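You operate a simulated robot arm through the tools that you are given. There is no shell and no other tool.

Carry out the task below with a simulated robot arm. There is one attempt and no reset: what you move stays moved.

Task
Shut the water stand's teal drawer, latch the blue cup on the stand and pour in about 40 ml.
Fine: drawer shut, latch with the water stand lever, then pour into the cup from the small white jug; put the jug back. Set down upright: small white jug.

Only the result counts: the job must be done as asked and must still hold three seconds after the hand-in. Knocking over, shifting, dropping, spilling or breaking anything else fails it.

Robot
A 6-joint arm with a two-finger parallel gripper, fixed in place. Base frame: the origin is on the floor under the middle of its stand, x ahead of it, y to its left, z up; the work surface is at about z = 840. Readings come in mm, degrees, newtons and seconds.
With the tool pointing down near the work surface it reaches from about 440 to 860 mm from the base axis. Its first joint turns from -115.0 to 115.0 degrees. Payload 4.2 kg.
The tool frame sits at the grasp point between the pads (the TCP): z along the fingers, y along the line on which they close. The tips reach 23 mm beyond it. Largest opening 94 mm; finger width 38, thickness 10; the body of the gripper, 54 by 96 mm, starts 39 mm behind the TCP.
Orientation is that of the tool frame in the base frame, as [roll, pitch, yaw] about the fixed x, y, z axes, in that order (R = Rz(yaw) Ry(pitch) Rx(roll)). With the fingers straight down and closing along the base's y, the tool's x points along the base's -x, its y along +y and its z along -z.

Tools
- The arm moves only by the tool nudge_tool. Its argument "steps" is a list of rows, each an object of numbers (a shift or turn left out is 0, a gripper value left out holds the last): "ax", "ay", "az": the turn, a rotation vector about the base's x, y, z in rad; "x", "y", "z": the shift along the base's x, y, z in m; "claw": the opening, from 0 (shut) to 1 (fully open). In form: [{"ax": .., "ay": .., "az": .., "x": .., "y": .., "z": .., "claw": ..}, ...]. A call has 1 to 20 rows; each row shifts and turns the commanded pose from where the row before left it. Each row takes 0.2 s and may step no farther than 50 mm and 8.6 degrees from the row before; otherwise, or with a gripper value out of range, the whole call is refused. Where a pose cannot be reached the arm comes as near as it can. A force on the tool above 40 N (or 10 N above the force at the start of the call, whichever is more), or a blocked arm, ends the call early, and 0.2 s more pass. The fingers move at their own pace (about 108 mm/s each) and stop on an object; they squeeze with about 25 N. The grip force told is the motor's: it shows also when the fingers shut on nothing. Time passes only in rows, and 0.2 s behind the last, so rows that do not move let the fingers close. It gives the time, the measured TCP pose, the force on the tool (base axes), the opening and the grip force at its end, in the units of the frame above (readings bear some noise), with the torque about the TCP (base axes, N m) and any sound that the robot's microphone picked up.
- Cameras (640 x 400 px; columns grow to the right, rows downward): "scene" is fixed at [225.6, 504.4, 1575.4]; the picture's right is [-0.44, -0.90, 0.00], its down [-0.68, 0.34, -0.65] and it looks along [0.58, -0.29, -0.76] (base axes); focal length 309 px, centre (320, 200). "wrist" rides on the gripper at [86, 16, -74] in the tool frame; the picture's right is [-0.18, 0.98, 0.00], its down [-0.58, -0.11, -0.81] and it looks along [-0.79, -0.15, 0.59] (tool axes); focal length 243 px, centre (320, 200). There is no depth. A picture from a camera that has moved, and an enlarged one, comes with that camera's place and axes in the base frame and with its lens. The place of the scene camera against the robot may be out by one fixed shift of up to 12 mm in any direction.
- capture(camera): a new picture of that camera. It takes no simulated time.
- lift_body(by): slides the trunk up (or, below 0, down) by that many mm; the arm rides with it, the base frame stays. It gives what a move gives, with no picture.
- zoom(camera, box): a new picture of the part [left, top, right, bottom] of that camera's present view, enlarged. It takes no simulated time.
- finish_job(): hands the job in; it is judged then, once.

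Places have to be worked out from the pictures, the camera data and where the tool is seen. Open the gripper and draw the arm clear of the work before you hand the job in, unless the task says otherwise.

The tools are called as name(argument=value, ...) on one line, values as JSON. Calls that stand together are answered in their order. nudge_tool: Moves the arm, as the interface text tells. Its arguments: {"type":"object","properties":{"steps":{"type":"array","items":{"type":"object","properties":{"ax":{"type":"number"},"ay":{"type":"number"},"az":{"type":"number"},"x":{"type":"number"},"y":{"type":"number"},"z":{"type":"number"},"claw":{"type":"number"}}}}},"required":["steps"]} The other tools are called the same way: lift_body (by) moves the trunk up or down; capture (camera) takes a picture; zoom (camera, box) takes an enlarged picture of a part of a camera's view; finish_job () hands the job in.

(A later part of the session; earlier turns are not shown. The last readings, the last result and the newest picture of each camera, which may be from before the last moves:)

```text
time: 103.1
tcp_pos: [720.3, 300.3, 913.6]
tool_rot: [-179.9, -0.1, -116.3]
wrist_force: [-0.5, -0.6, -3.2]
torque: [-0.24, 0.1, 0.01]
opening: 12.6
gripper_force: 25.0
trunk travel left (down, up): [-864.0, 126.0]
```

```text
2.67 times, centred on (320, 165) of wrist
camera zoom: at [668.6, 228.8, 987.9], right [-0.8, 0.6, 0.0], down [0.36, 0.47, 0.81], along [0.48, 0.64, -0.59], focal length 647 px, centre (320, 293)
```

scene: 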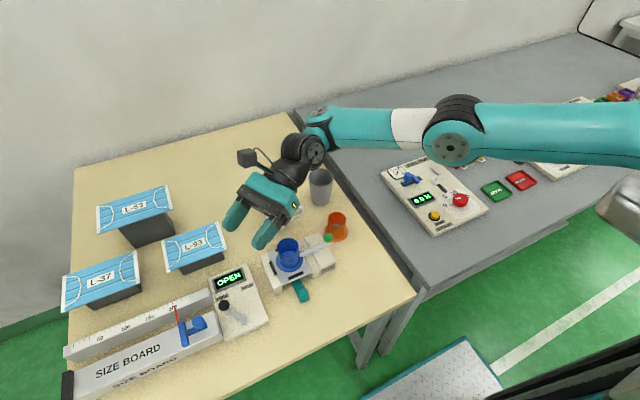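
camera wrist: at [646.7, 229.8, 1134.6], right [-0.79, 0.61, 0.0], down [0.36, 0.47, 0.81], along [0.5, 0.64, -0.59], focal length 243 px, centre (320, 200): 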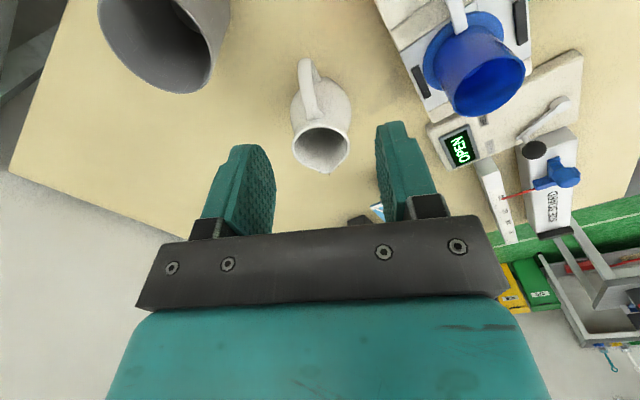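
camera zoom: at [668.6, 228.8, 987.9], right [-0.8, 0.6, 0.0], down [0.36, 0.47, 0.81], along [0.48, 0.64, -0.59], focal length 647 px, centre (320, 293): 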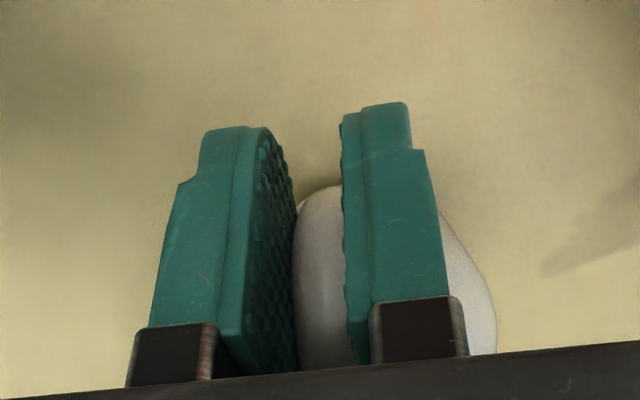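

Firm grip again (12.6 mm, 3.2–3.6 N, level). I lift to the travel height smoothly.

nudge_tool(steps=[{"z": 0.012}, {"z": 0.02}, {"z": 0.025}, {"z": 0.025}, {"z": 0.025}, {"z": 0.02}, {"z": 0.014}, {"z": 0.007}, {}])

nudge_tool(steps=[{"az": -0.05, "x": -0.004, "y": 0.0045}, {"az": -0.108, "x": -0.0088, "y": 0.0099}, {"az": -0.108, "x": -0.0088, "y": 0.0099}, {"az": -0.108, "x": -0.0088, "y": 0.0099}, {"az": -0.108, "x": -0.0088, "y": 0.0099}, {"az": -0.108, "x": -0.0088, "y": 0.0099}, {"az": -0.108, "x": -0.0088, "y": 0.0099}, {"az": -0.108, "x": -0.0088, "y": 0.0099}, {"az": -0.108, "x": -0.0088, "y": 0.0099}, {"az": -0.108, "x": -0.0088, "y": 0.0099}, {"az": -0.108, "x": -0.0088, "y": 0.0099}, {"az": -0.108, "x": -0.0088, "y": 0.0099}, {"az": -0.108, "x": -0.0088, "y": 0.0099}, {"az": -0.108, "x": -0.0088, "y": 0.0099}, {"az": -0.108, "x": -0.0088, "y": 0.0099}, {"az": -0.108, "x": -0.0088, "y": 0.0099}, {"az": -0.108, "x": -0.0088, "y": 0.0099}, {"az": -0.108, "x": -0.0088, "y": 0.0099}, {"az": -0.108, "x": -0.0088, "y": 0.0099}, {"az": -0.108, "x": -0.0088, "y": 0.0099}])

capture(camera="scene")

```text
time: 105.1
tcp_pos: [719.9, 300.0, 1060.7]
tool_rot: [179.9, -0.2, -116.3]
wrist_force: [0.1, 0.5, -4.4]
torque: [-0.22, 0.11, 0.0]
opening: 12.5
gripper_force: 24.7
trunk travel left (down, up): [-864.0, 126.0]
```

```text
time: 109.3
tcp_pos: [545.1, 481.1, 1063.4]
tool_rot: [-179.9, 0.0, 123.1]
wrist_force: [1.4, -0.1, -4.8]
torque: [0.2, 0.12, 0.05]
opening: 12.4
gripper_force: 25.2
out of reach, approached as far as the arm can: row 18, 20
trunk travel left (down, up): [-864.0, 126.0]
```

```text
taken
```

scene: 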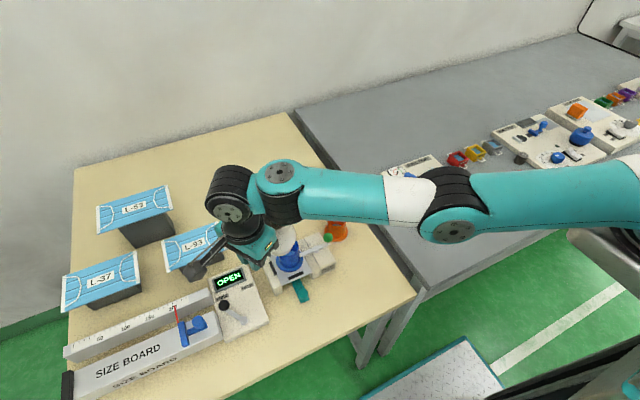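

Two rows near the end were clipped slightly; I shift to the rehearsed point (557.5, 477) and finish the yaw, as rehearsed.

nudge_tool(steps=[{"x": 0.006, "y": -0.002, "az": -0.027}, {"x": 0.0064, "y": -0.002, "az": -0.027}, {}])

zoom(camera="scene", box=[210, 170, 370, 320])

```text
time: 110.1
tcp_pos: [556.7, 477.3, 1062.3]
tool_rot: [180.0, -0.1, 120.2]
wrist_force: [-0.9, -0.8, -3.5]
torque: [0.26, 0.15, -0.02]
opening: 12.4
gripper_force: 24.9
trunk travel left (down, up): [-864.0, 126.0]
```

```text
2.67 times, centred on (290, 245) of scene
camera zoom: at [225.6, 504.4, 1575.4], right [-0.44, -0.9, 0.0], down [-0.68, 0.34, -0.65], along [0.58, -0.29, -0.76], focal length 825 px, centre (400, 80)
```

zoom: 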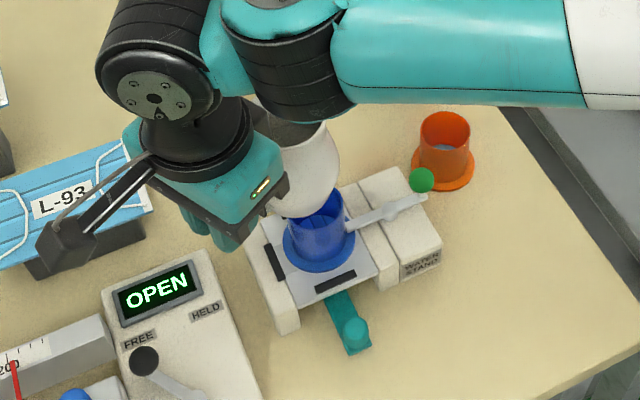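

On the rehearsed pose, no clipping. I tilt smoothly to 24° and check.

nudge_tool(steps=[{"ax": 0.0604, "ay": 0.0349}, {"ax": 0.0604, "ay": 0.0349}, {"ax": 0.0604, "ay": 0.0349}, {"ax": 0.0604, "ay": 0.0349}, {"ax": 0.0604, "ay": 0.0349}, {"ax": 0.0604, "ay": 0.0349}, {}])

zoom(camera="scene", box=[210, 170, 370, 320])

```text
time: 111.7
tcp_pos: [557.0, 476.9, 1062.9]
tool_rot: [-180.0, -24.0, 120.2]
wrist_force: [-0.1, -0.4, -4.2]
torque: [0.19, 0.09, 0.01]
opening: 12.5
gripper_force: 25.3
trunk travel left (down, up): [-864.0, 126.0]
```

```text
2.67 times, centred on (290, 245) of scene
camera zoom: at [225.6, 504.4, 1575.4], right [-0.44, -0.9, 0.0], down [-0.68, 0.34, -0.65], along [0.58, -0.29, -0.76], focal length 825 px, centre (400, 80)
```

zoom: 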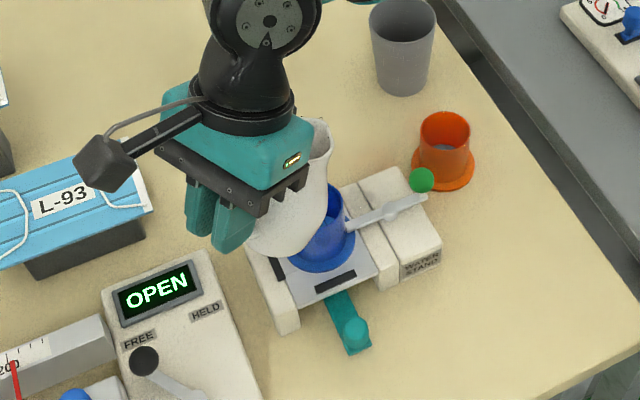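

Clean posture. I continue to 44°, easing the TCP back so the lip stays just before the cup centre, and slightly lower.

nudge_tool(steps=[{"ax": 0.0604, "ay": 0.0349, "x": -0.0012, "y": 0.0022, "z": -0.001}, {"ax": 0.0604, "ay": 0.0349, "x": -0.0012, "y": 0.0022, "z": -0.001}, {"ax": 0.0604, "ay": 0.0349, "x": -0.0012, "y": 0.0022, "z": -0.002}, {"ax": 0.0604, "ay": 0.0349, "x": -0.0012, "y": 0.0022, "z": -0.002}, {"ax": 0.0604, "ay": 0.0349, "x": -0.0012, "y": 0.0022, "z": -0.002}, {}])

zoom(camera="scene", box=[230, 190, 350, 300])

```text
time: 113.1
tcp_pos: [550.5, 488.2, 1054.8]
tool_rot: [179.9, -44.0, 120.1]
wrist_force: [0.7, 0.0, -3.5]
torque: [0.14, 0.02, 0.05]
opening: 12.5
gripper_force: 25.1
trunk travel left (down, up): [-864.0, 126.0]
```

```text
3.64 times, centred on (290, 245) of scene
camera zoom: at [225.6, 504.4, 1575.4], right [-0.44, -0.9, 0.0], down [-0.68, 0.34, -0.65], along [0.58, -0.29, -0.76], focal length 1125 px, centre (429, 36)
```

zoom: 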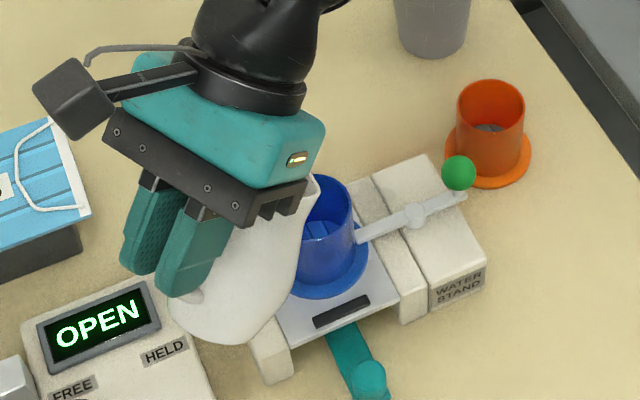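

zoom(camera="scene", box=[276, 218, 326, 268])

```text
8.00 times, centred on (301, 243) of scene
camera zoom: at [225.6, 504.4, 1575.4], right [-0.44, -0.9, 0.0], down [-0.68, 0.34, -0.65], along [0.58, -0.29, -0.76], focal length 2476 px, centre (472, -144)
```

zoom: 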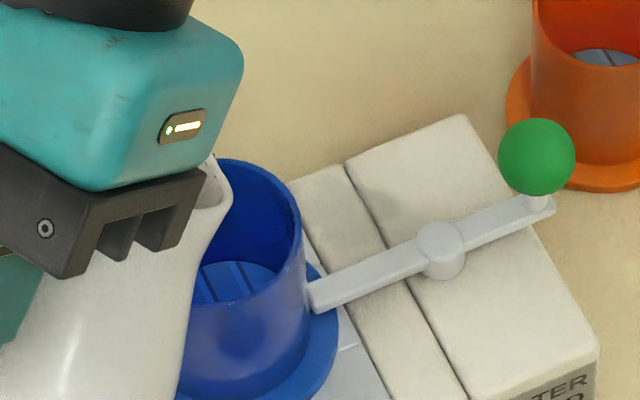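

I check with the wrist camera whether the jug has rotated in the grip.

capture(camera="wrist")

zoom(camera="wrist", box=[200, 90, 440, 240])

zoom(camera="scene", box=[236, 210, 316, 300])

```text
taken
camera wrist: at [560.3, 503.8, 1168.2], right [0.92, 0.38, -0.13], down [0.4, -0.9, 0.17], along [-0.05, -0.21, -0.98], focal length 243 px, centre (320, 200)
```

wrist: 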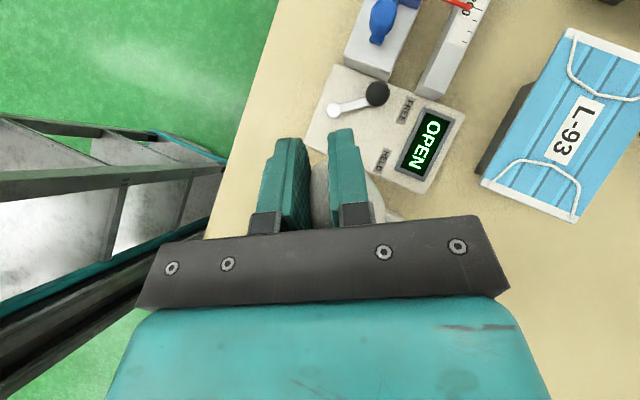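

```text
2.67 times, centred on (320, 165) of wrist
camera zoom: at [560.3, 503.8, 1168.2], right [0.92, 0.38, -0.13], down [0.4, -0.9, 0.17], along [-0.05, -0.21, -0.98], focal length 647 px, centre (320, 293)
```

zoom: 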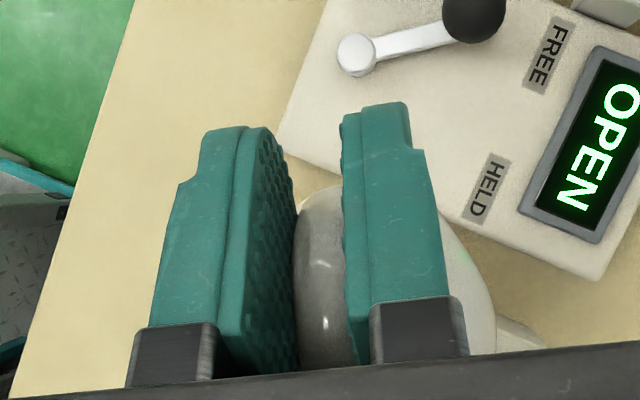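

```text
4.44 times, centred on (276, 255) of scene
camera zoom: at [225.6, 504.4, 1575.4], right [-0.44, -0.9, 0.0], down [-0.68, 0.34, -0.65], along [0.58, -0.29, -0.76], focal length 1375 px, centre (516, -44)
```

zoom: 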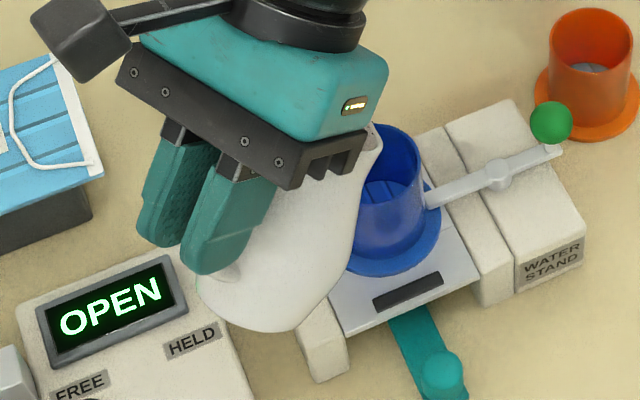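

No slip in the grip. The lip is now essentially over the cup centre; further tilt draws it back a few mm, which is right for the stream. I advance in 2° steps and watch weight and sound.

nudge_tool(steps=[{"ax": 0.0302, "ay": 0.01745}, {"ax": 0.0302, "ay": 0.01745}, {}])

zoom(camera="scene", box=[276, 218, 326, 268])

```text
time: 113.9
tcp_pos: [549.9, 489.1, 1054.3]
tool_rot: [179.9, -48.0, 120.1]
wrist_force: [0.6, -0.1, -4.3]
torque: [0.08, 0.03, 0.01]
opening: 12.6
gripper_force: 24.8
trunk travel left (down, up): [-864.0, 126.0]
```

```text
8.00 times, centred on (301, 243) of scene
camera zoom: at [225.6, 504.4, 1575.4], right [-0.44, -0.9, 0.0], down [-0.68, 0.34, -0.65], along [0.58, -0.29, -0.76], focal length 2476 px, centre (472, -144)
```

zoom: 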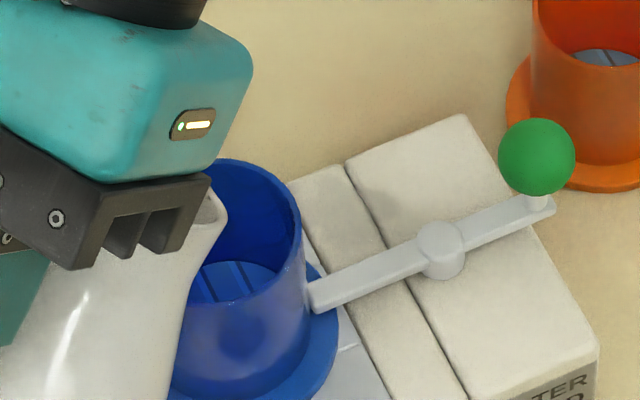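

The visible corner is the rim's near side; the spout tip itself is hidden by the gripper and, per the model, sits ~4 mm before the cup centre at z ≈ 993. I continue to 52° in 2° steps.

nudge_tool(steps=[{"ax": 0.0302, "ay": 0.01745}, {}, {"ax": 0.0302, "ay": 0.01745}, {}])

zoom(camera="scene", box=[276, 218, 326, 268])

```text
time: 114.9
tcp_pos: [550.4, 489.3, 1055.1]
tool_rot: [179.9, -52.1, 120.1]
wrist_force: [-0.5, 0.1, -3.5]
torque: [0.09, 0.08, 0.0]
opening: 12.7
gripper_force: 24.6
trunk travel left (down, up): [-864.0, 126.0]
```

```text
8.00 times, centred on (301, 243) of scene
camera zoom: at [225.6, 504.4, 1575.4], right [-0.44, -0.9, 0.0], down [-0.68, 0.34, -0.65], along [0.58, -0.29, -0.76], focal length 2476 px, centre (472, -144)
```

zoom: 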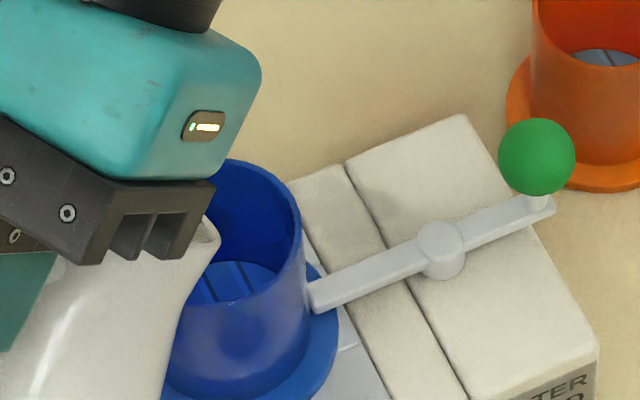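

No flow yet; cup floor unchanged. I continue by 1.5° steps to 55°.

nudge_tool(steps=[{"ax": 0.0227, "ay": 0.0131}, {}, {"ax": 0.0227, "ay": 0.0131}, {}, {}])

zoom(camera="scene", box=[276, 218, 326, 268])

```text
time: 116.1
tcp_pos: [550.7, 488.3, 1054.7]
tool_rot: [180.0, -54.9, 120.2]
wrist_force: [-0.2, -0.1, -3.9]
torque: [0.04, 0.08, 0.03]
opening: 12.4
gripper_force: 24.6
trunk travel left (down, up): [-864.0, 126.0]
```

```text
8.00 times, centred on (301, 243) of scene
camera zoom: at [225.6, 504.4, 1575.4], right [-0.44, -0.9, 0.0], down [-0.68, 0.34, -0.65], along [0.58, -0.29, -0.76], focal length 2476 px, centre (472, -144)
```

zoom: 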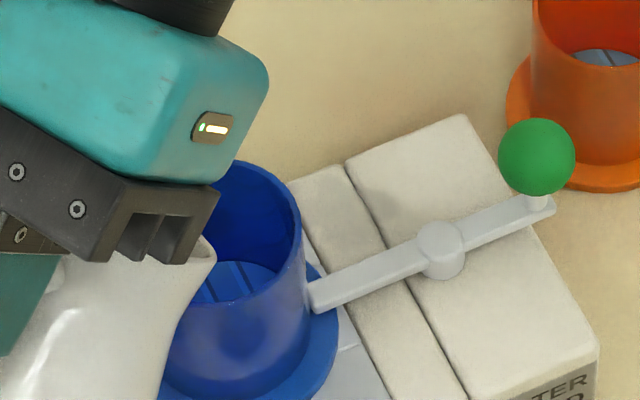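

Still no flow. I keep going to 58° with a small forward correction so the lip stays ~8 mm before the cup centre.

nudge_tool(steps=[{"ax": 0.0227, "ay": 0.0131, "x": 0.001, "y": -0.00175}, {}, {"ax": 0.0227, "ay": 0.0131, "x": 0.0015, "y": -0.0026}, {}, {}])

zoom(camera="scene", box=[276, 218, 326, 268])

```text
time: 117.3
tcp_pos: [553.0, 484.2, 1055.8]
tool_rot: [180.0, -58.0, 120.2]
wrist_force: [0.2, -1.1, -3.8]
torque: [0.02, 0.01, -0.02]
opening: 12.5
gripper_force: 24.9
trunk travel left (down, up): [-864.0, 126.0]
```

```text
8.00 times, centred on (301, 243) of scene
camera zoom: at [225.6, 504.4, 1575.4], right [-0.44, -0.9, 0.0], down [-0.68, 0.34, -0.65], along [0.58, -0.29, -0.76], focal length 2476 px, centre (472, -144)
```

zoom: 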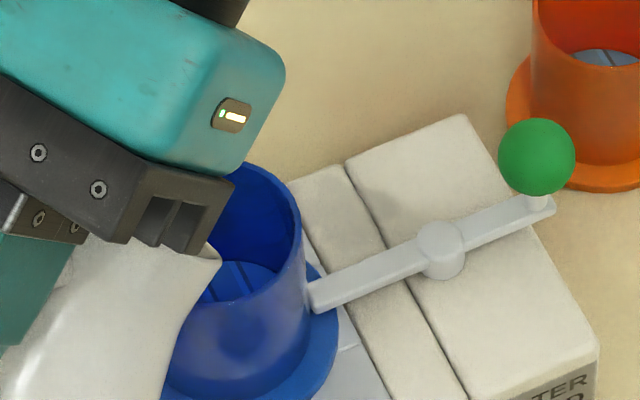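

I take a wider look to judge the jug's actual tilt and lip position relative to the cup.

zoom(camera="scene", box=[240, 205, 320, 300])

zoom(camera="scene", box=[285, 238, 315, 268])

capture(camera="wrist")

```text
4.21 times, centred on (280, 252) of scene
camera zoom: at [225.6, 504.4, 1575.4], right [-0.44, -0.9, 0.0], down [-0.68, 0.34, -0.65], along [0.58, -0.29, -0.76], focal length 1303 px, centre (488, -21)
```

zoom: 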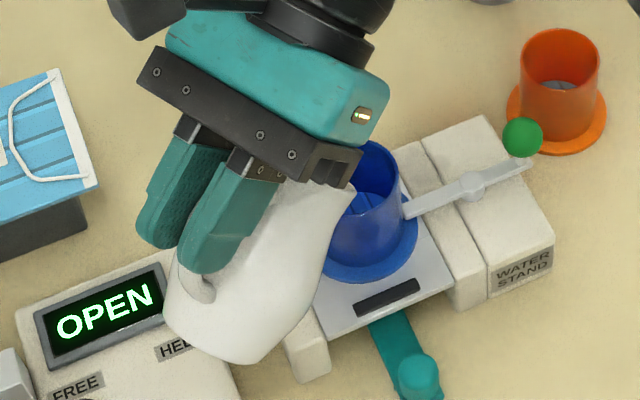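

```text
13.33 times, centred on (300, 253) of scene
camera zoom: at [225.6, 504.4, 1575.4], right [-0.44, -0.9, 0.0], down [-0.68, 0.34, -0.65], along [0.58, -0.29, -0.76], focal length 4126 px, centre (587, -507)
```

zoom: 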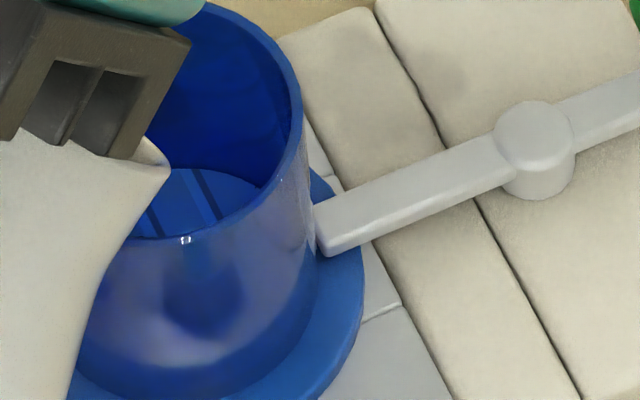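

```text
taken
camera wrist: at [576.1, 475.6, 1166.6], right [0.9, 0.41, -0.15], down [0.4, -0.91, -0.07], along [-0.17, 0.0, -0.99], focal length 243 px, centre (320, 200)
```

wrist: 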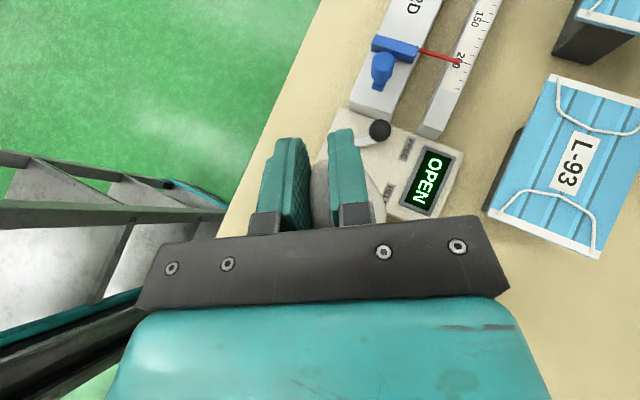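

The visible corner matches the rim's near side in my model; the true spout tip is hidden behind the gripper plate, ~10 mm before the cup centre at z ≈ 978. No flow at 58°, so I continue to 60° and 62° with position compensation.

nudge_tool(steps=[{"ax": 0.0302, "ay": 0.01745, "x": 0.0022, "y": -0.0038}, {}, {}, {}])

zoom(camera="scene", box=[285, 238, 315, 268])

nudge_tool(steps=[{"ax": 0.0302, "ay": 0.01745, "x": 0.0015, "y": -0.0025, "z": 0.002}, {}, {}, {}])

zoom(camera="scene", box=[285, 238, 315, 268])

```text
time: 118.3
tcp_pos: [555.0, 479.4, 1053.2]
tool_rot: [179.9, -60.0, 120.3]
wrist_force: [0.0, -1.0, -4.2]
torque: [0.03, 0.07, -0.01]
opening: 12.3
gripper_force: 25.1
trunk travel left (down, up): [-864.0, 126.0]
```

```text
13.33 times, centred on (300, 253) of scene
camera zoom: at [225.6, 504.4, 1575.4], right [-0.44, -0.9, 0.0], down [-0.68, 0.34, -0.65], along [0.58, -0.29, -0.76], focal length 4126 px, centre (587, -507)
```

zoom: 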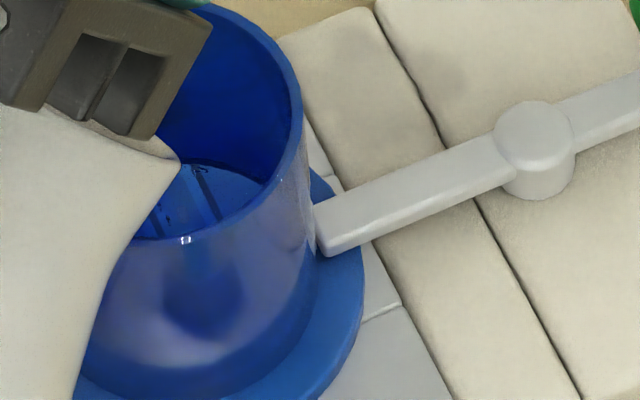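

```text
time: 119.3
tcp_pos: [556.7, 477.5, 1056.0]
tool_rot: [179.8, -62.0, 120.3]
wrist_force: [0.1, -0.2, -3.9]
torque: [0.05, 0.03, -0.02]
opening: 12.6
gripper_force: 24.7
trunk travel left (down, up): [-864.0, 126.0]
```

```text
13.33 times, centred on (300, 253) of scene
camera zoom: at [225.6, 504.4, 1575.4], right [-0.44, -0.9, 0.0], down [-0.68, 0.34, -0.65], along [0.58, -0.29, -0.76], focal length 4126 px, centre (587, -507)
```

zoom: 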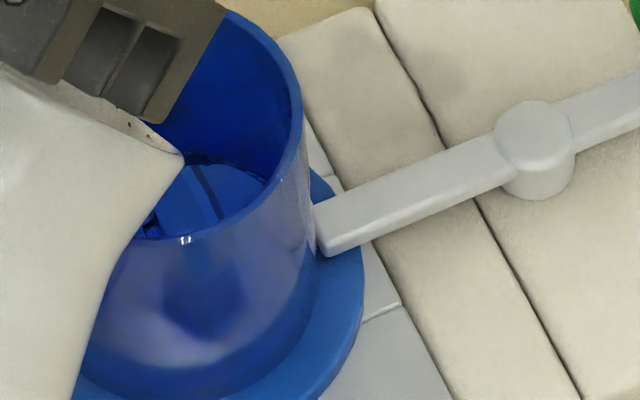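

The cup floor pattern is changing – flow may have started. I hold still and look again.

nudge_tool(steps=[{}, {}])

zoom(camera="scene", box=[285, 238, 315, 268])

zoom(camera="scene", box=[260, 220, 330, 290])

```text
time: 119.9
tcp_pos: [556.2, 475.7, 1055.6]
tool_rot: [179.8, -62.0, 120.2]
wrist_force: [0.0, -0.5, -3.0]
torque: [0.02, 0.02, 0.0]
opening: 12.6
gripper_force: 25.2
trunk travel left (down, up): [-864.0, 126.0]
```

```text
13.33 times, centred on (300, 253) of scene
camera zoom: at [225.6, 504.4, 1575.4], right [-0.44, -0.9, 0.0], down [-0.68, 0.34, -0.65], along [0.58, -0.29, -0.76], focal length 4126 px, centre (587, -507)
```

zoom: 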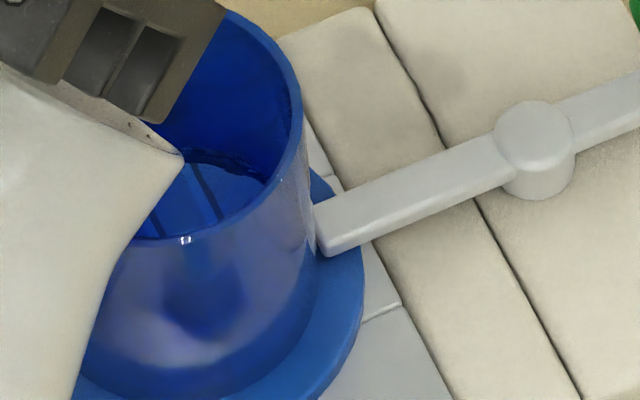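

```text
5.71 times, centred on (295, 255) of scene
camera zoom: at [225.6, 504.4, 1575.4], right [-0.44, -0.9, 0.0], down [-0.68, 0.34, -0.65], along [0.58, -0.29, -0.76], focal length 1768 px, centre (463, -114)
```

zoom: 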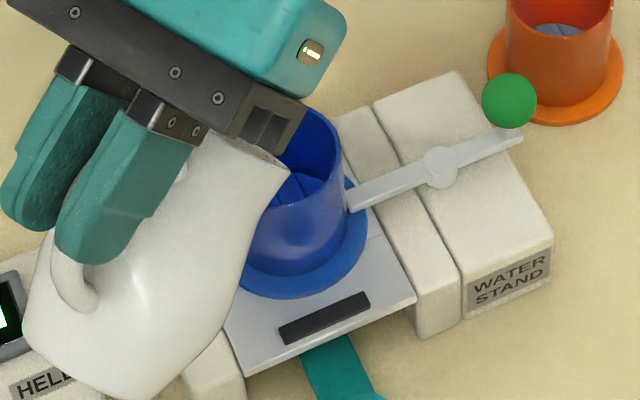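

The level in the cup has risen a few millimetres, so water is flowing in. I wait and re-measure.

nudge_tool(steps=[{}, {}, {}])

zoom(camera="scene", box=[285, 238, 315, 268])

```text
time: 120.7
tcp_pos: [555.7, 476.9, 1057.1]
tool_rot: [179.8, -62.1, 120.1]
wrist_force: [0.8, 0.3, -2.7]
torque: [0.05, 0.0, 0.01]
opening: 12.3
gripper_force: 25.0
trunk travel left (down, up): [-864.0, 126.0]
```

```text
13.33 times, centred on (300, 253) of scene
camera zoom: at [225.6, 504.4, 1575.4], right [-0.44, -0.9, 0.0], down [-0.68, 0.34, -0.65], along [0.58, -0.29, -0.76], focal length 4126 px, centre (587, -507)
```

zoom: 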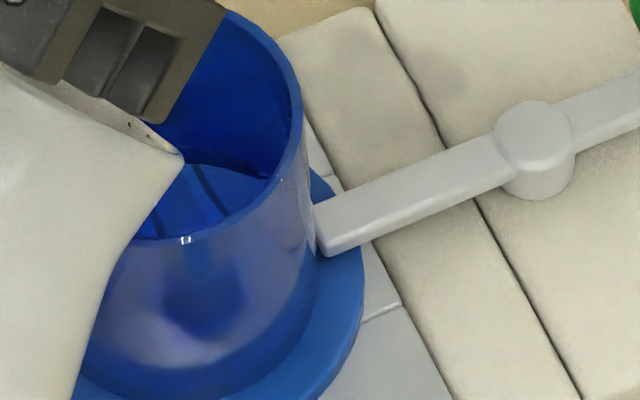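

Level is steady now (flow paused at 62°). I tilt 1.5° more, wait, and measure again.

nudge_tool(steps=[{"ax": 0.0227, "ay": 0.0131, "x": 0.001, "y": -0.0018, "z": 0.001}, {}, {}, {}, {}])

zoom(camera="scene", box=[285, 238, 315, 268])

```text
time: 121.9
tcp_pos: [557.6, 476.4, 1057.5]
tool_rot: [179.8, -63.5, 120.2]
wrist_force: [-0.3, -0.6, -2.8]
torque: [0.05, -0.01, 0.0]
opening: 12.5
gripper_force: 25.0
trunk travel left (down, up): [-864.0, 126.0]
```

```text
13.33 times, centred on (300, 253) of scene
camera zoom: at [225.6, 504.4, 1575.4], right [-0.44, -0.9, 0.0], down [-0.68, 0.34, -0.65], along [0.58, -0.29, -0.76], focal length 4126 px, centre (587, -507)
```

zoom: 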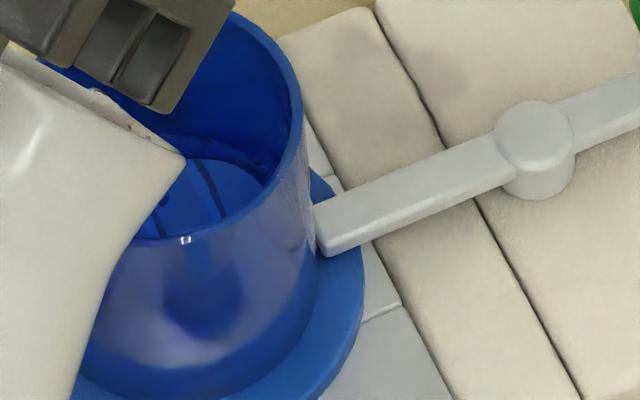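

zoom(camera="scene", box=[288, 240, 308, 258])

nudge_tool(steps=[{}, {}, {}])

zoom(camera="scene", box=[288, 240, 308, 258])

```text
16.00 times, centred on (298, 249) of scene
camera zoom: at [225.6, 504.4, 1575.4], right [-0.44, -0.9, 0.0], down [-0.68, 0.34, -0.65], along [0.58, -0.29, -0.76], focal length 4951 px, centre (672, -584)
```

zoom: 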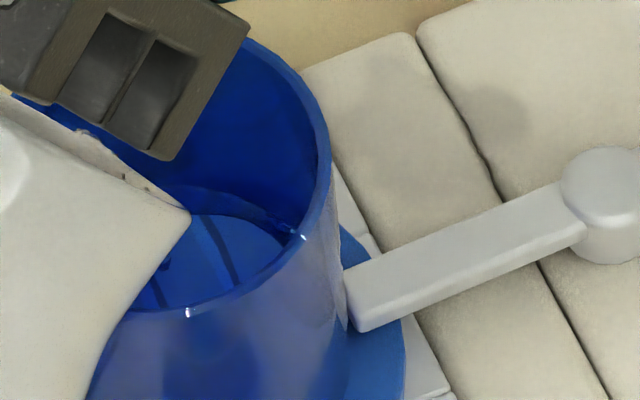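

```text
time: 122.7
tcp_pos: [558.8, 475.4, 1057.3]
tool_rot: [179.9, -63.5, 120.2]
wrist_force: [0.8, -0.5, -3.0]
torque: [0.03, 0.05, 0.03]
opening: 12.1
gripper_force: 24.6
trunk travel left (down, up): [-864.0, 126.0]
```

```text
16.00 times, centred on (298, 249) of scene
camera zoom: at [225.6, 504.4, 1575.4], right [-0.44, -0.9, 0.0], down [-0.68, 0.34, -0.65], along [0.58, -0.29, -0.76], focal length 4951 px, centre (672, -584)
```

zoom: 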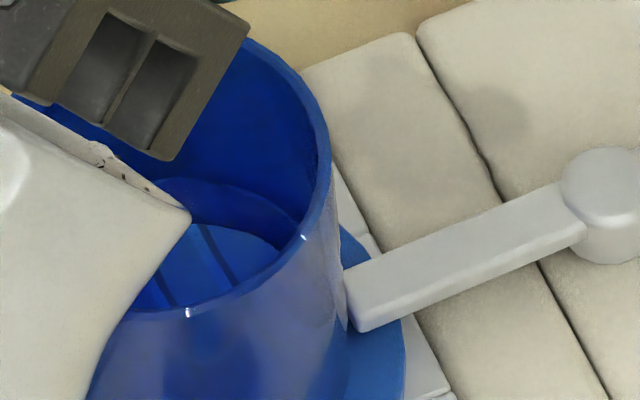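

Floor and water line are now distinguishable: depth ≈ 9.5 mm ≈ 15 ml so far. I take several still readings of the weight to cross-check.

nudge_tool(steps=[{}])

nudge_tool(steps=[{}])

nudge_tool(steps=[{}])

nudge_tool(steps=[{}])

zoom(camera="scene", box=[288, 240, 308, 258])

zoom(camera="scene", box=[250, 210, 350, 300])

```text
time: 123.1
tcp_pos: [558.8, 475.8, 1058.1]
tool_rot: [179.9, -63.5, 120.2]
wrist_force: [-0.4, -0.7, -3.3]
torque: [-0.02, 0.04, 0.02]
opening: 12.5
gripper_force: 24.7
trunk travel left (down, up): [-864.0, 126.0]
```

```text
time: 123.5
tcp_pos: [558.3, 475.5, 1058.5]
tool_rot: [179.8, -63.4, 120.2]
wrist_force: [0.5, 0.7, -3.3]
torque: [0.04, 0.03, 0.01]
opening: 12.6
gripper_force: 24.9
trunk travel left (down, up): [-864.0, 126.0]
```

```text
time: 123.9
tcp_pos: [557.5, 475.7, 1057.5]
tool_rot: [179.7, -63.4, 120.2]
wrist_force: [0.5, -0.2, -3.2]
torque: [0.06, 0.05, 0.02]
opening: 12.6
gripper_force: 24.9
trunk travel left (down, up): [-864.0, 126.0]
```

```text
time: 124.3
tcp_pos: [558.0, 476.8, 1058.0]
tool_rot: [179.8, -63.6, 120.2]
wrist_force: [-0.1, -0.1, -2.9]
torque: [0.05, 0.02, 0.0]
opening: 12.6
gripper_force: 25.1
trunk travel left (down, up): [-864.0, 126.0]
```

```text
16.00 times, centred on (298, 249) of scene
camera zoom: at [225.6, 504.4, 1575.4], right [-0.44, -0.9, 0.0], down [-0.68, 0.34, -0.65], along [0.58, -0.29, -0.76], focal length 4951 px, centre (672, -584)
```

zoom: 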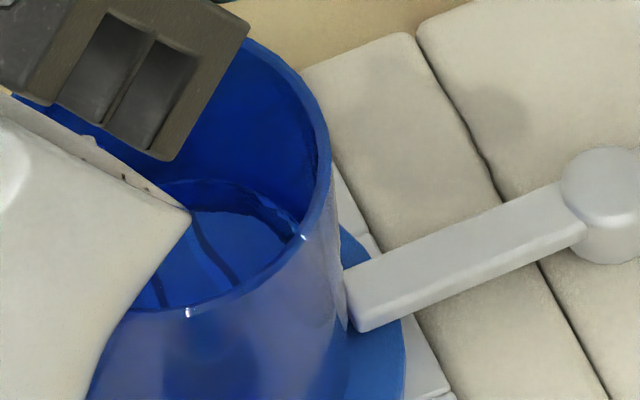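

```text
4.44 times, centred on (300, 255) of scene
camera zoom: at [225.6, 504.4, 1575.4], right [-0.44, -0.9, 0.0], down [-0.68, 0.34, -0.65], along [0.58, -0.29, -0.76], focal length 1375 px, centre (409, -44)
```

zoom: 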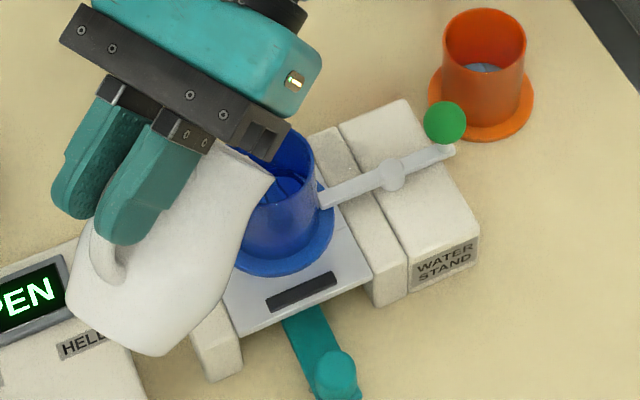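

No spill visible around the cup. Roughly 15 ml in; I tilt by another 1.5° with compensation, wait and re-measure.

nudge_tool(steps=[{"ax": 0.0227, "ay": 0.0131, "x": 0.0011, "y": -0.0019, "z": 0.0015}, {}, {}, {}, {}, {}, {}])

zoom(camera="scene", box=[288, 240, 308, 258])

```text
time: 125.9
tcp_pos: [558.9, 474.6, 1060.6]
tool_rot: [179.8, -65.0, 120.3]
wrist_force: [0.0, 0.4, -2.9]
torque: [0.02, 0.02, 0.03]
opening: 12.3
gripper_force: 24.2
trunk travel left (down, up): [-864.0, 126.0]
```

```text
16.00 times, centred on (298, 249) of scene
camera zoom: at [225.6, 504.4, 1575.4], right [-0.44, -0.9, 0.0], down [-0.68, 0.34, -0.65], along [0.58, -0.29, -0.76], focal length 4951 px, centre (672, -584)
```

zoom: 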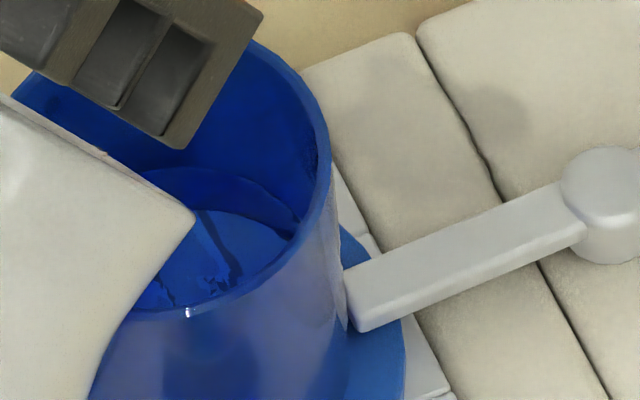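

By the water line (upper arc) against the empty-floor edge, depth is ≈ 15 mm ≈ 23 ml. I wait a moment to see whether it is still rising.

nudge_tool(steps=[{}, {}, {}, {}])

zoom(camera="scene", box=[288, 240, 308, 258])

```text
time: 126.9
tcp_pos: [558.8, 473.6, 1060.7]
tool_rot: [179.8, -65.0, 120.2]
wrist_force: [0.8, -0.7, -3.2]
torque: [0.03, -0.01, 0.01]
opening: 12.7
gripper_force: 24.6
trunk travel left (down, up): [-864.0, 126.0]
```

```text
16.00 times, centred on (298, 249) of scene
camera zoom: at [225.6, 504.4, 1575.4], right [-0.44, -0.9, 0.0], down [-0.68, 0.34, -0.65], along [0.58, -0.29, -0.76], focal length 4951 px, centre (672, -584)
```

zoom: 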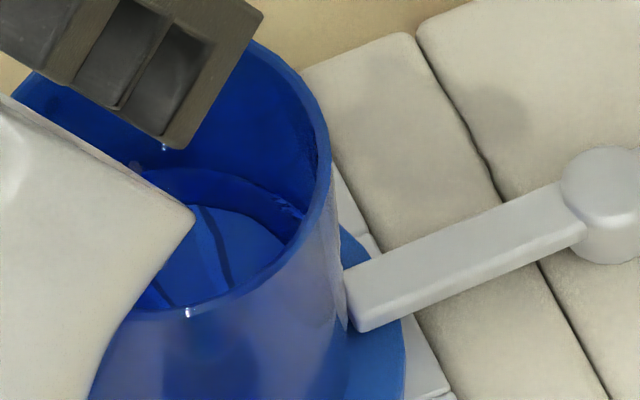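

A few drops are falling inside the cup and the level is about stable. I tilt 1.5° more with compensation.

nudge_tool(steps=[{"ax": 0.0227, "ay": 0.0131, "x": 0.0012, "y": -0.002, "z": 0.0015}, {}, {}, {}, {}, {}, {}, {}])

zoom(camera="scene", box=[288, 240, 308, 258])

```text
time: 128.7
tcp_pos: [559.6, 470.6, 1059.7]
tool_rot: [179.8, -66.6, 120.3]
wrist_force: [-0.5, 0.5, -4.0]
torque: [0.02, 0.03, 0.04]
opening: 12.5
gripper_force: 25.0
trunk travel left (down, up): [-864.0, 126.0]
```

```text
16.00 times, centred on (298, 249) of scene
camera zoom: at [225.6, 504.4, 1575.4], right [-0.44, -0.9, 0.0], down [-0.68, 0.34, -0.65], along [0.58, -0.29, -0.76], focal length 4951 px, centre (672, -584)
```

zoom: 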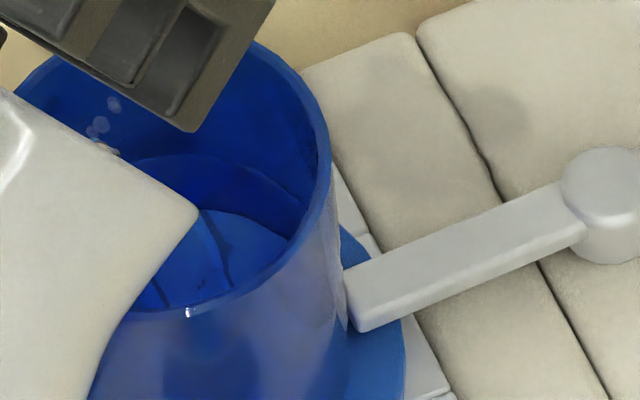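

Now the stream is visible as droplets falling inside the cup. Depth ≈ 17 mm (≈ 27 ml). I wait to see how much more comes at this angle.

nudge_tool(steps=[{}, {}, {}, {}, {}])

zoom(camera="scene", box=[288, 240, 308, 258])

```text
time: 129.9
tcp_pos: [559.3, 471.1, 1060.7]
tool_rot: [179.8, -66.6, 120.3]
wrist_force: [-0.1, 0.4, -3.9]
torque: [0.01, 0.01, 0.0]
opening: 12.5
gripper_force: 24.7
trunk travel left (down, up): [-864.0, 126.0]
```

```text
16.00 times, centred on (298, 249) of scene
camera zoom: at [225.6, 504.4, 1575.4], right [-0.44, -0.9, 0.0], down [-0.68, 0.34, -0.65], along [0.58, -0.29, -0.76], focal length 4951 px, centre (672, -584)
```

zoom: 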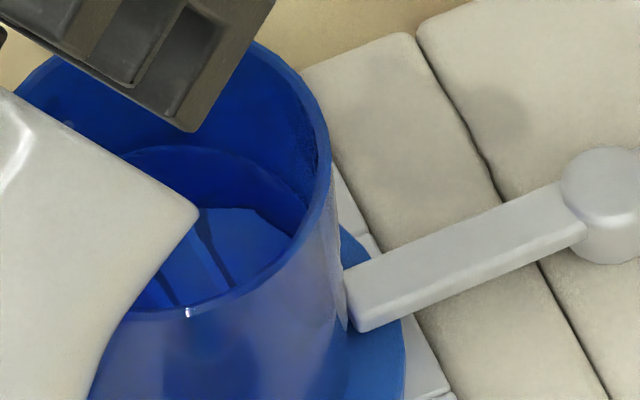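

Rising to about 21 mm (≈ 33 ml). I wait again without tilting further.

nudge_tool(steps=[{}, {}, {}])

zoom(camera="scene", box=[286, 240, 302, 254])

zoom(camera="scene", box=[288, 240, 308, 258])

```text
time: 130.7
tcp_pos: [560.5, 472.1, 1062.4]
tool_rot: [179.9, -66.5, 120.3]
wrist_force: [1.0, -0.1, -2.5]
torque: [0.0, -0.02, -0.01]
opening: 12.4
gripper_force: 24.6
trunk travel left (down, up): [-864.0, 126.0]
```

```text
16.00 times, centred on (294, 247) of scene
camera zoom: at [225.6, 504.4, 1575.4], right [-0.44, -0.9, 0.0], down [-0.68, 0.34, -0.65], along [0.58, -0.29, -0.76], focal length 4951 px, centre (736, -552)
```

zoom: 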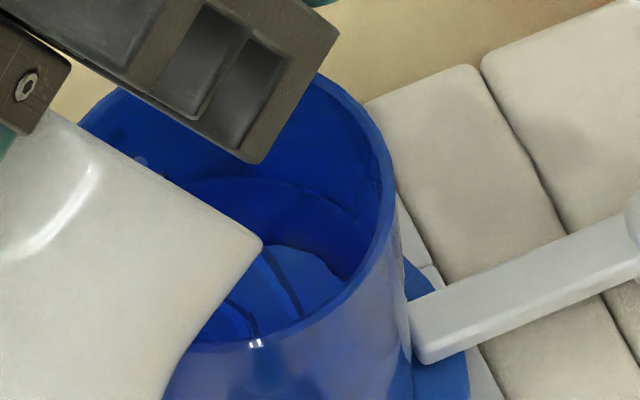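

```text
16.00 times, centred on (298, 249) of scene
camera zoom: at [225.6, 504.4, 1575.4], right [-0.44, -0.9, 0.0], down [-0.68, 0.34, -0.65], along [0.58, -0.29, -0.76], focal length 4951 px, centre (672, -584)
```

zoom: 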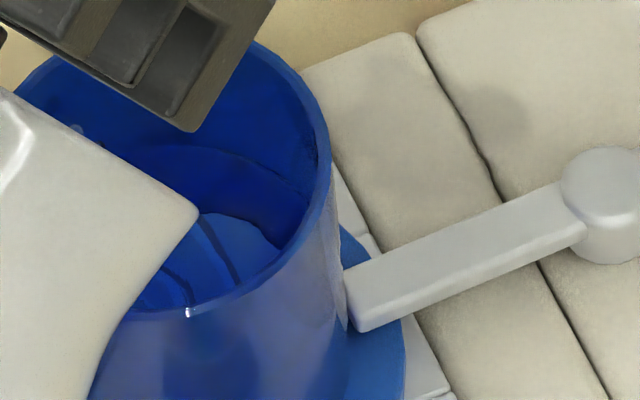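

By refined calibration (inner radius ≈ 23 mm, floor edge vs water line ≈ 23 mm) the cup holds roughly 38–40 ml. I stop here and tilt the jug back smoothly, keeping the lip over the cup.

nudge_tool(steps=[{"ax": -0.0907, "ay": -0.0524, "x": -0.003, "y": 0.005, "z": -0.001}, {"ax": -0.0907, "ay": -0.0524, "x": -0.004, "y": 0.007, "z": -0.002}, {"ax": -0.0907, "ay": -0.0524, "x": -0.002, "y": 0.004, "z": -0.001}, {"ax": -0.0907, "ay": -0.0524}, {"ax": -0.0907, "ay": -0.0524, "x": 0.0015, "y": -0.0025, "z": 0.002}, {"ax": -0.0907, "ay": -0.0524, "x": 0.0015, "y": -0.0025, "z": 0.002}, {"ax": -0.0907, "ay": -0.0524, "x": 0.002, "y": -0.003, "z": 0.002}, {}])

zoom(camera="scene", box=[260, 220, 330, 290])

```text
time: 132.5
tcp_pos: [556.6, 479.3, 1063.8]
tool_rot: [180.0, -24.5, 120.1]
wrist_force: [-1.1, -0.2, -2.4]
torque: [0.13, 0.08, 0.01]
opening: 12.5
gripper_force: 24.8
trunk travel left (down, up): [-864.0, 126.0]
```

```text
5.71 times, centred on (295, 255) of scene
camera zoom: at [225.6, 504.4, 1575.4], right [-0.44, -0.9, 0.0], down [-0.68, 0.34, -0.65], along [0.58, -0.29, -0.76], focal length 1768 px, centre (463, -114)
```

zoom: 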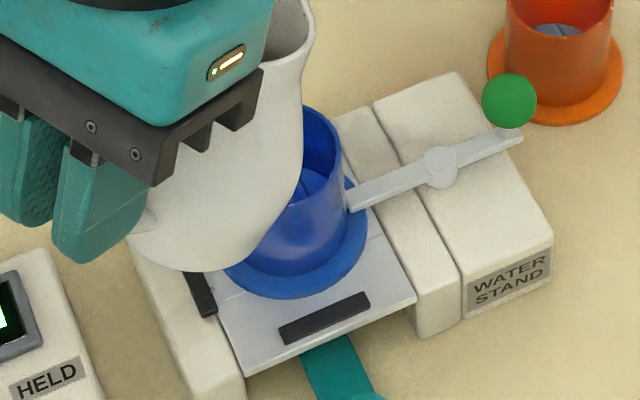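

Flow stopped, all tidy. I bring the jug fully upright at the rehearsed point.

nudge_tool(steps=[{"ax": -0.0617, "ay": -0.0356}, {"ax": -0.0617, "ay": -0.0356}, {"ax": -0.0617, "ay": -0.0356}, {"ax": -0.0617, "ay": -0.0356, "y": -0.001}, {"ax": -0.0617, "ay": -0.0356, "y": -0.001}, {"ax": -0.0617, "ay": -0.0356}, {}])

capture(camera="scene")

```text
time: 134.1
tcp_pos: [555.7, 478.5, 1063.7]
tool_rot: [-179.9, 0.0, 120.2]
wrist_force: [-0.5, -0.3, -3.0]
torque: [0.17, 0.14, 0.0]
opening: 12.3
gripper_force: 25.0
trunk travel left (down, up): [-864.0, 126.0]
```

```text
taken
```

scene: 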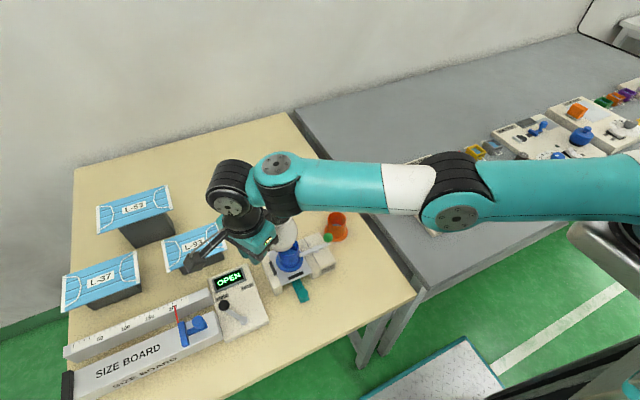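

Upright, no clipping. I carry the jug back along the same traverse, yawing +123.8°.

nudge_tool(steps=[{"az": 0.06, "x": 0.004, "y": -0.005}, {"az": 0.11, "x": 0.008, "y": -0.009}, {"az": 0.11, "x": 0.008, "y": -0.009}, {"az": 0.11, "x": 0.008, "y": -0.009}, {"az": 0.11, "x": 0.008, "y": -0.009}, {"az": 0.11, "x": 0.008, "y": -0.009}, {"az": 0.11, "x": 0.008, "y": -0.009}, {"az": 0.11, "x": 0.008, "y": -0.009}, {"az": 0.11, "x": 0.008, "y": -0.009}, {"az": 0.11, "x": 0.008, "y": -0.009}, {"az": 0.11, "x": 0.008, "y": -0.009}, {"az": 0.11, "x": 0.008, "y": -0.009}, {"az": 0.11, "x": 0.008, "y": -0.009}, {"az": 0.11, "x": 0.008, "y": -0.009}, {"az": 0.11, "x": 0.008, "y": -0.009}, {"az": 0.11, "x": 0.008, "y": -0.009}, {"az": 0.11, "x": 0.008, "y": -0.009}, {"az": 0.11, "x": 0.008, "y": -0.009}, {"az": 0.11, "x": 0.008, "y": -0.009}, {"az": 0.1, "x": 0.008, "y": -0.009}])

capture(camera="scene")

zoom(camera="scene", box=[270, 225, 318, 275])

```text
time: 138.3
tcp_pos: [731.2, 330.6, 1061.9]
tool_rot: [-180.0, 0.0, -117.1]
wrist_force: [-0.4, 1.1, -2.7]
torque: [-0.2, 0.07, -0.01]
opening: 12.4
gripper_force: 24.9
out of reach, approached as far as the arm can: row 3, 4, 6, 7, 9, 11, 13, 17
trunk travel left (down, up): [-864.0, 126.0]
```

```text
taken
```

scene: 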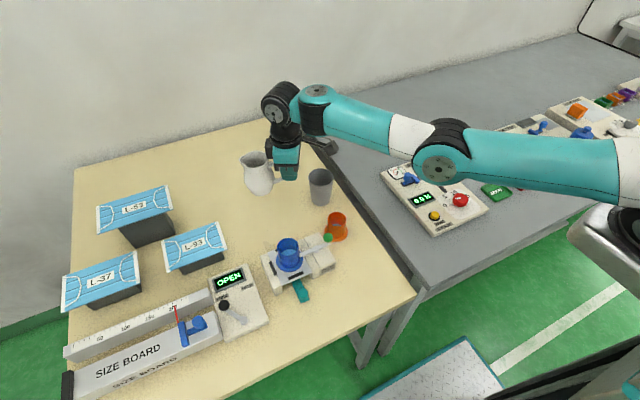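

```text
8.00 times, centred on (294, 250) of scene
camera zoom: at [225.6, 504.4, 1575.4], right [-0.44, -0.9, 0.0], down [-0.68, 0.34, -0.65], along [0.58, -0.29, -0.76], focal length 2476 px, centre (528, -200)
```

zoom: 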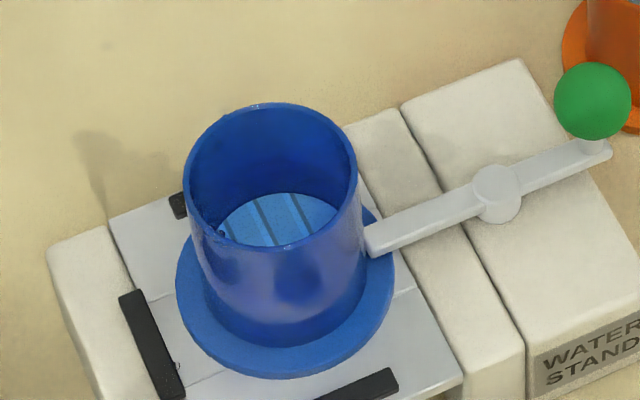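

The jug is upright near its home spot. I zoom to measure the settled water level now that the view is unobstructed.

zoom(camera="scene", box=[280, 236, 300, 258])

zoom(camera="wrist", box=[380, 0, 640, 160])

```text
16.00 times, centred on (290, 247) of scene
camera zoom: at [225.6, 504.4, 1575.4], right [-0.44, -0.9, 0.0], down [-0.68, 0.34, -0.65], along [0.58, -0.29, -0.76], focal length 4951 px, centre (800, -552)
```

zoom: 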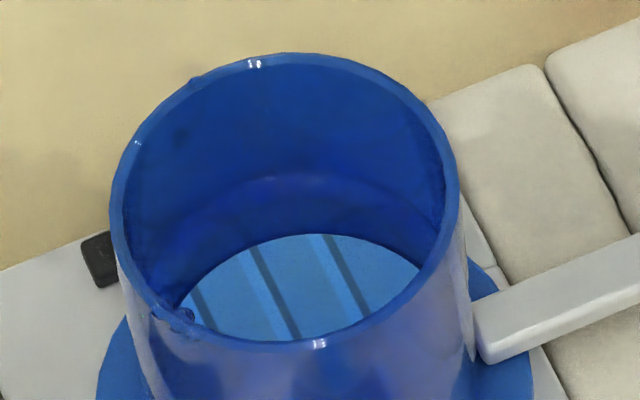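

```text
2.46 times, centred on (510, 80) of wrist
camera zoom: at [678.9, 258.4, 1136.5], right [-0.79, 0.61, 0.0], down [0.36, 0.47, 0.81], along [0.49, 0.64, -0.59], focal length 597 px, centre (-148, 495)
```

zoom: 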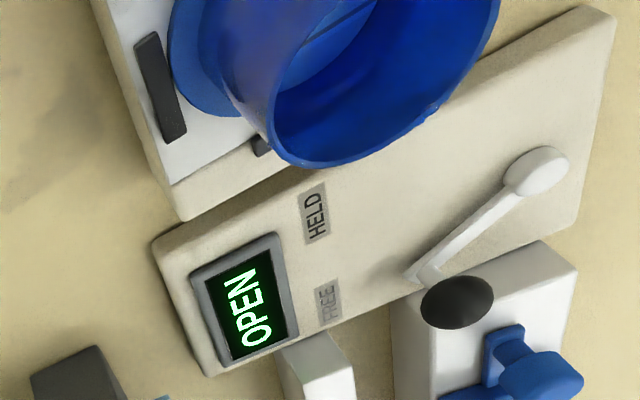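

Settled depth ≈ 23 mm with inner radius ≈ 23 mm → about 38–39 ml, which is on target. Now I bring the jug over its original spot: shift by (−6, −27.6) mm in small steps.

nudge_tool(steps=[{"x": -0.0015, "y": -0.007}, {"x": -0.0015, "y": -0.007}, {"x": -0.0015, "y": -0.007}, {"x": -0.0015, "y": -0.0066}, {}])

```text
time: 139.5
tcp_pos: [741.3, 315.4, 1060.2]
tool_rot: [180.0, 0.0, -117.4]
wrist_force: [0.2, 0.8, -2.5]
torque: [-0.21, 0.1, 0.01]
opening: 12.5
gripper_force: 24.9
out of reach, approached as far as the arm can: row 1, 2, 3, 4
trunk travel left (down, up): [-864.0, 126.0]
```

That was clipped (the arm is again in its stretched posture). I try a combined inward-and-up motion, since height can be taken back with the trunk.

nudge_tool(steps=[{"x": -0.006, "y": -0.003, "z": 0.006}, {"x": -0.006, "y": -0.003, "z": 0.006}, {}])

```text
time: 140.3
tcp_pos: [740.9, 318.2, 1074.2]
tool_rot: [180.0, -0.1, -117.2]
wrist_force: [-0.4, 1.2, -2.7]
torque: [-0.21, 0.09, -0.01]
opening: 12.7
gripper_force: 24.6
out of reach, approached as far as the arm can: row 1, 2
trunk travel left (down, up): [-864.0, 126.0]
```

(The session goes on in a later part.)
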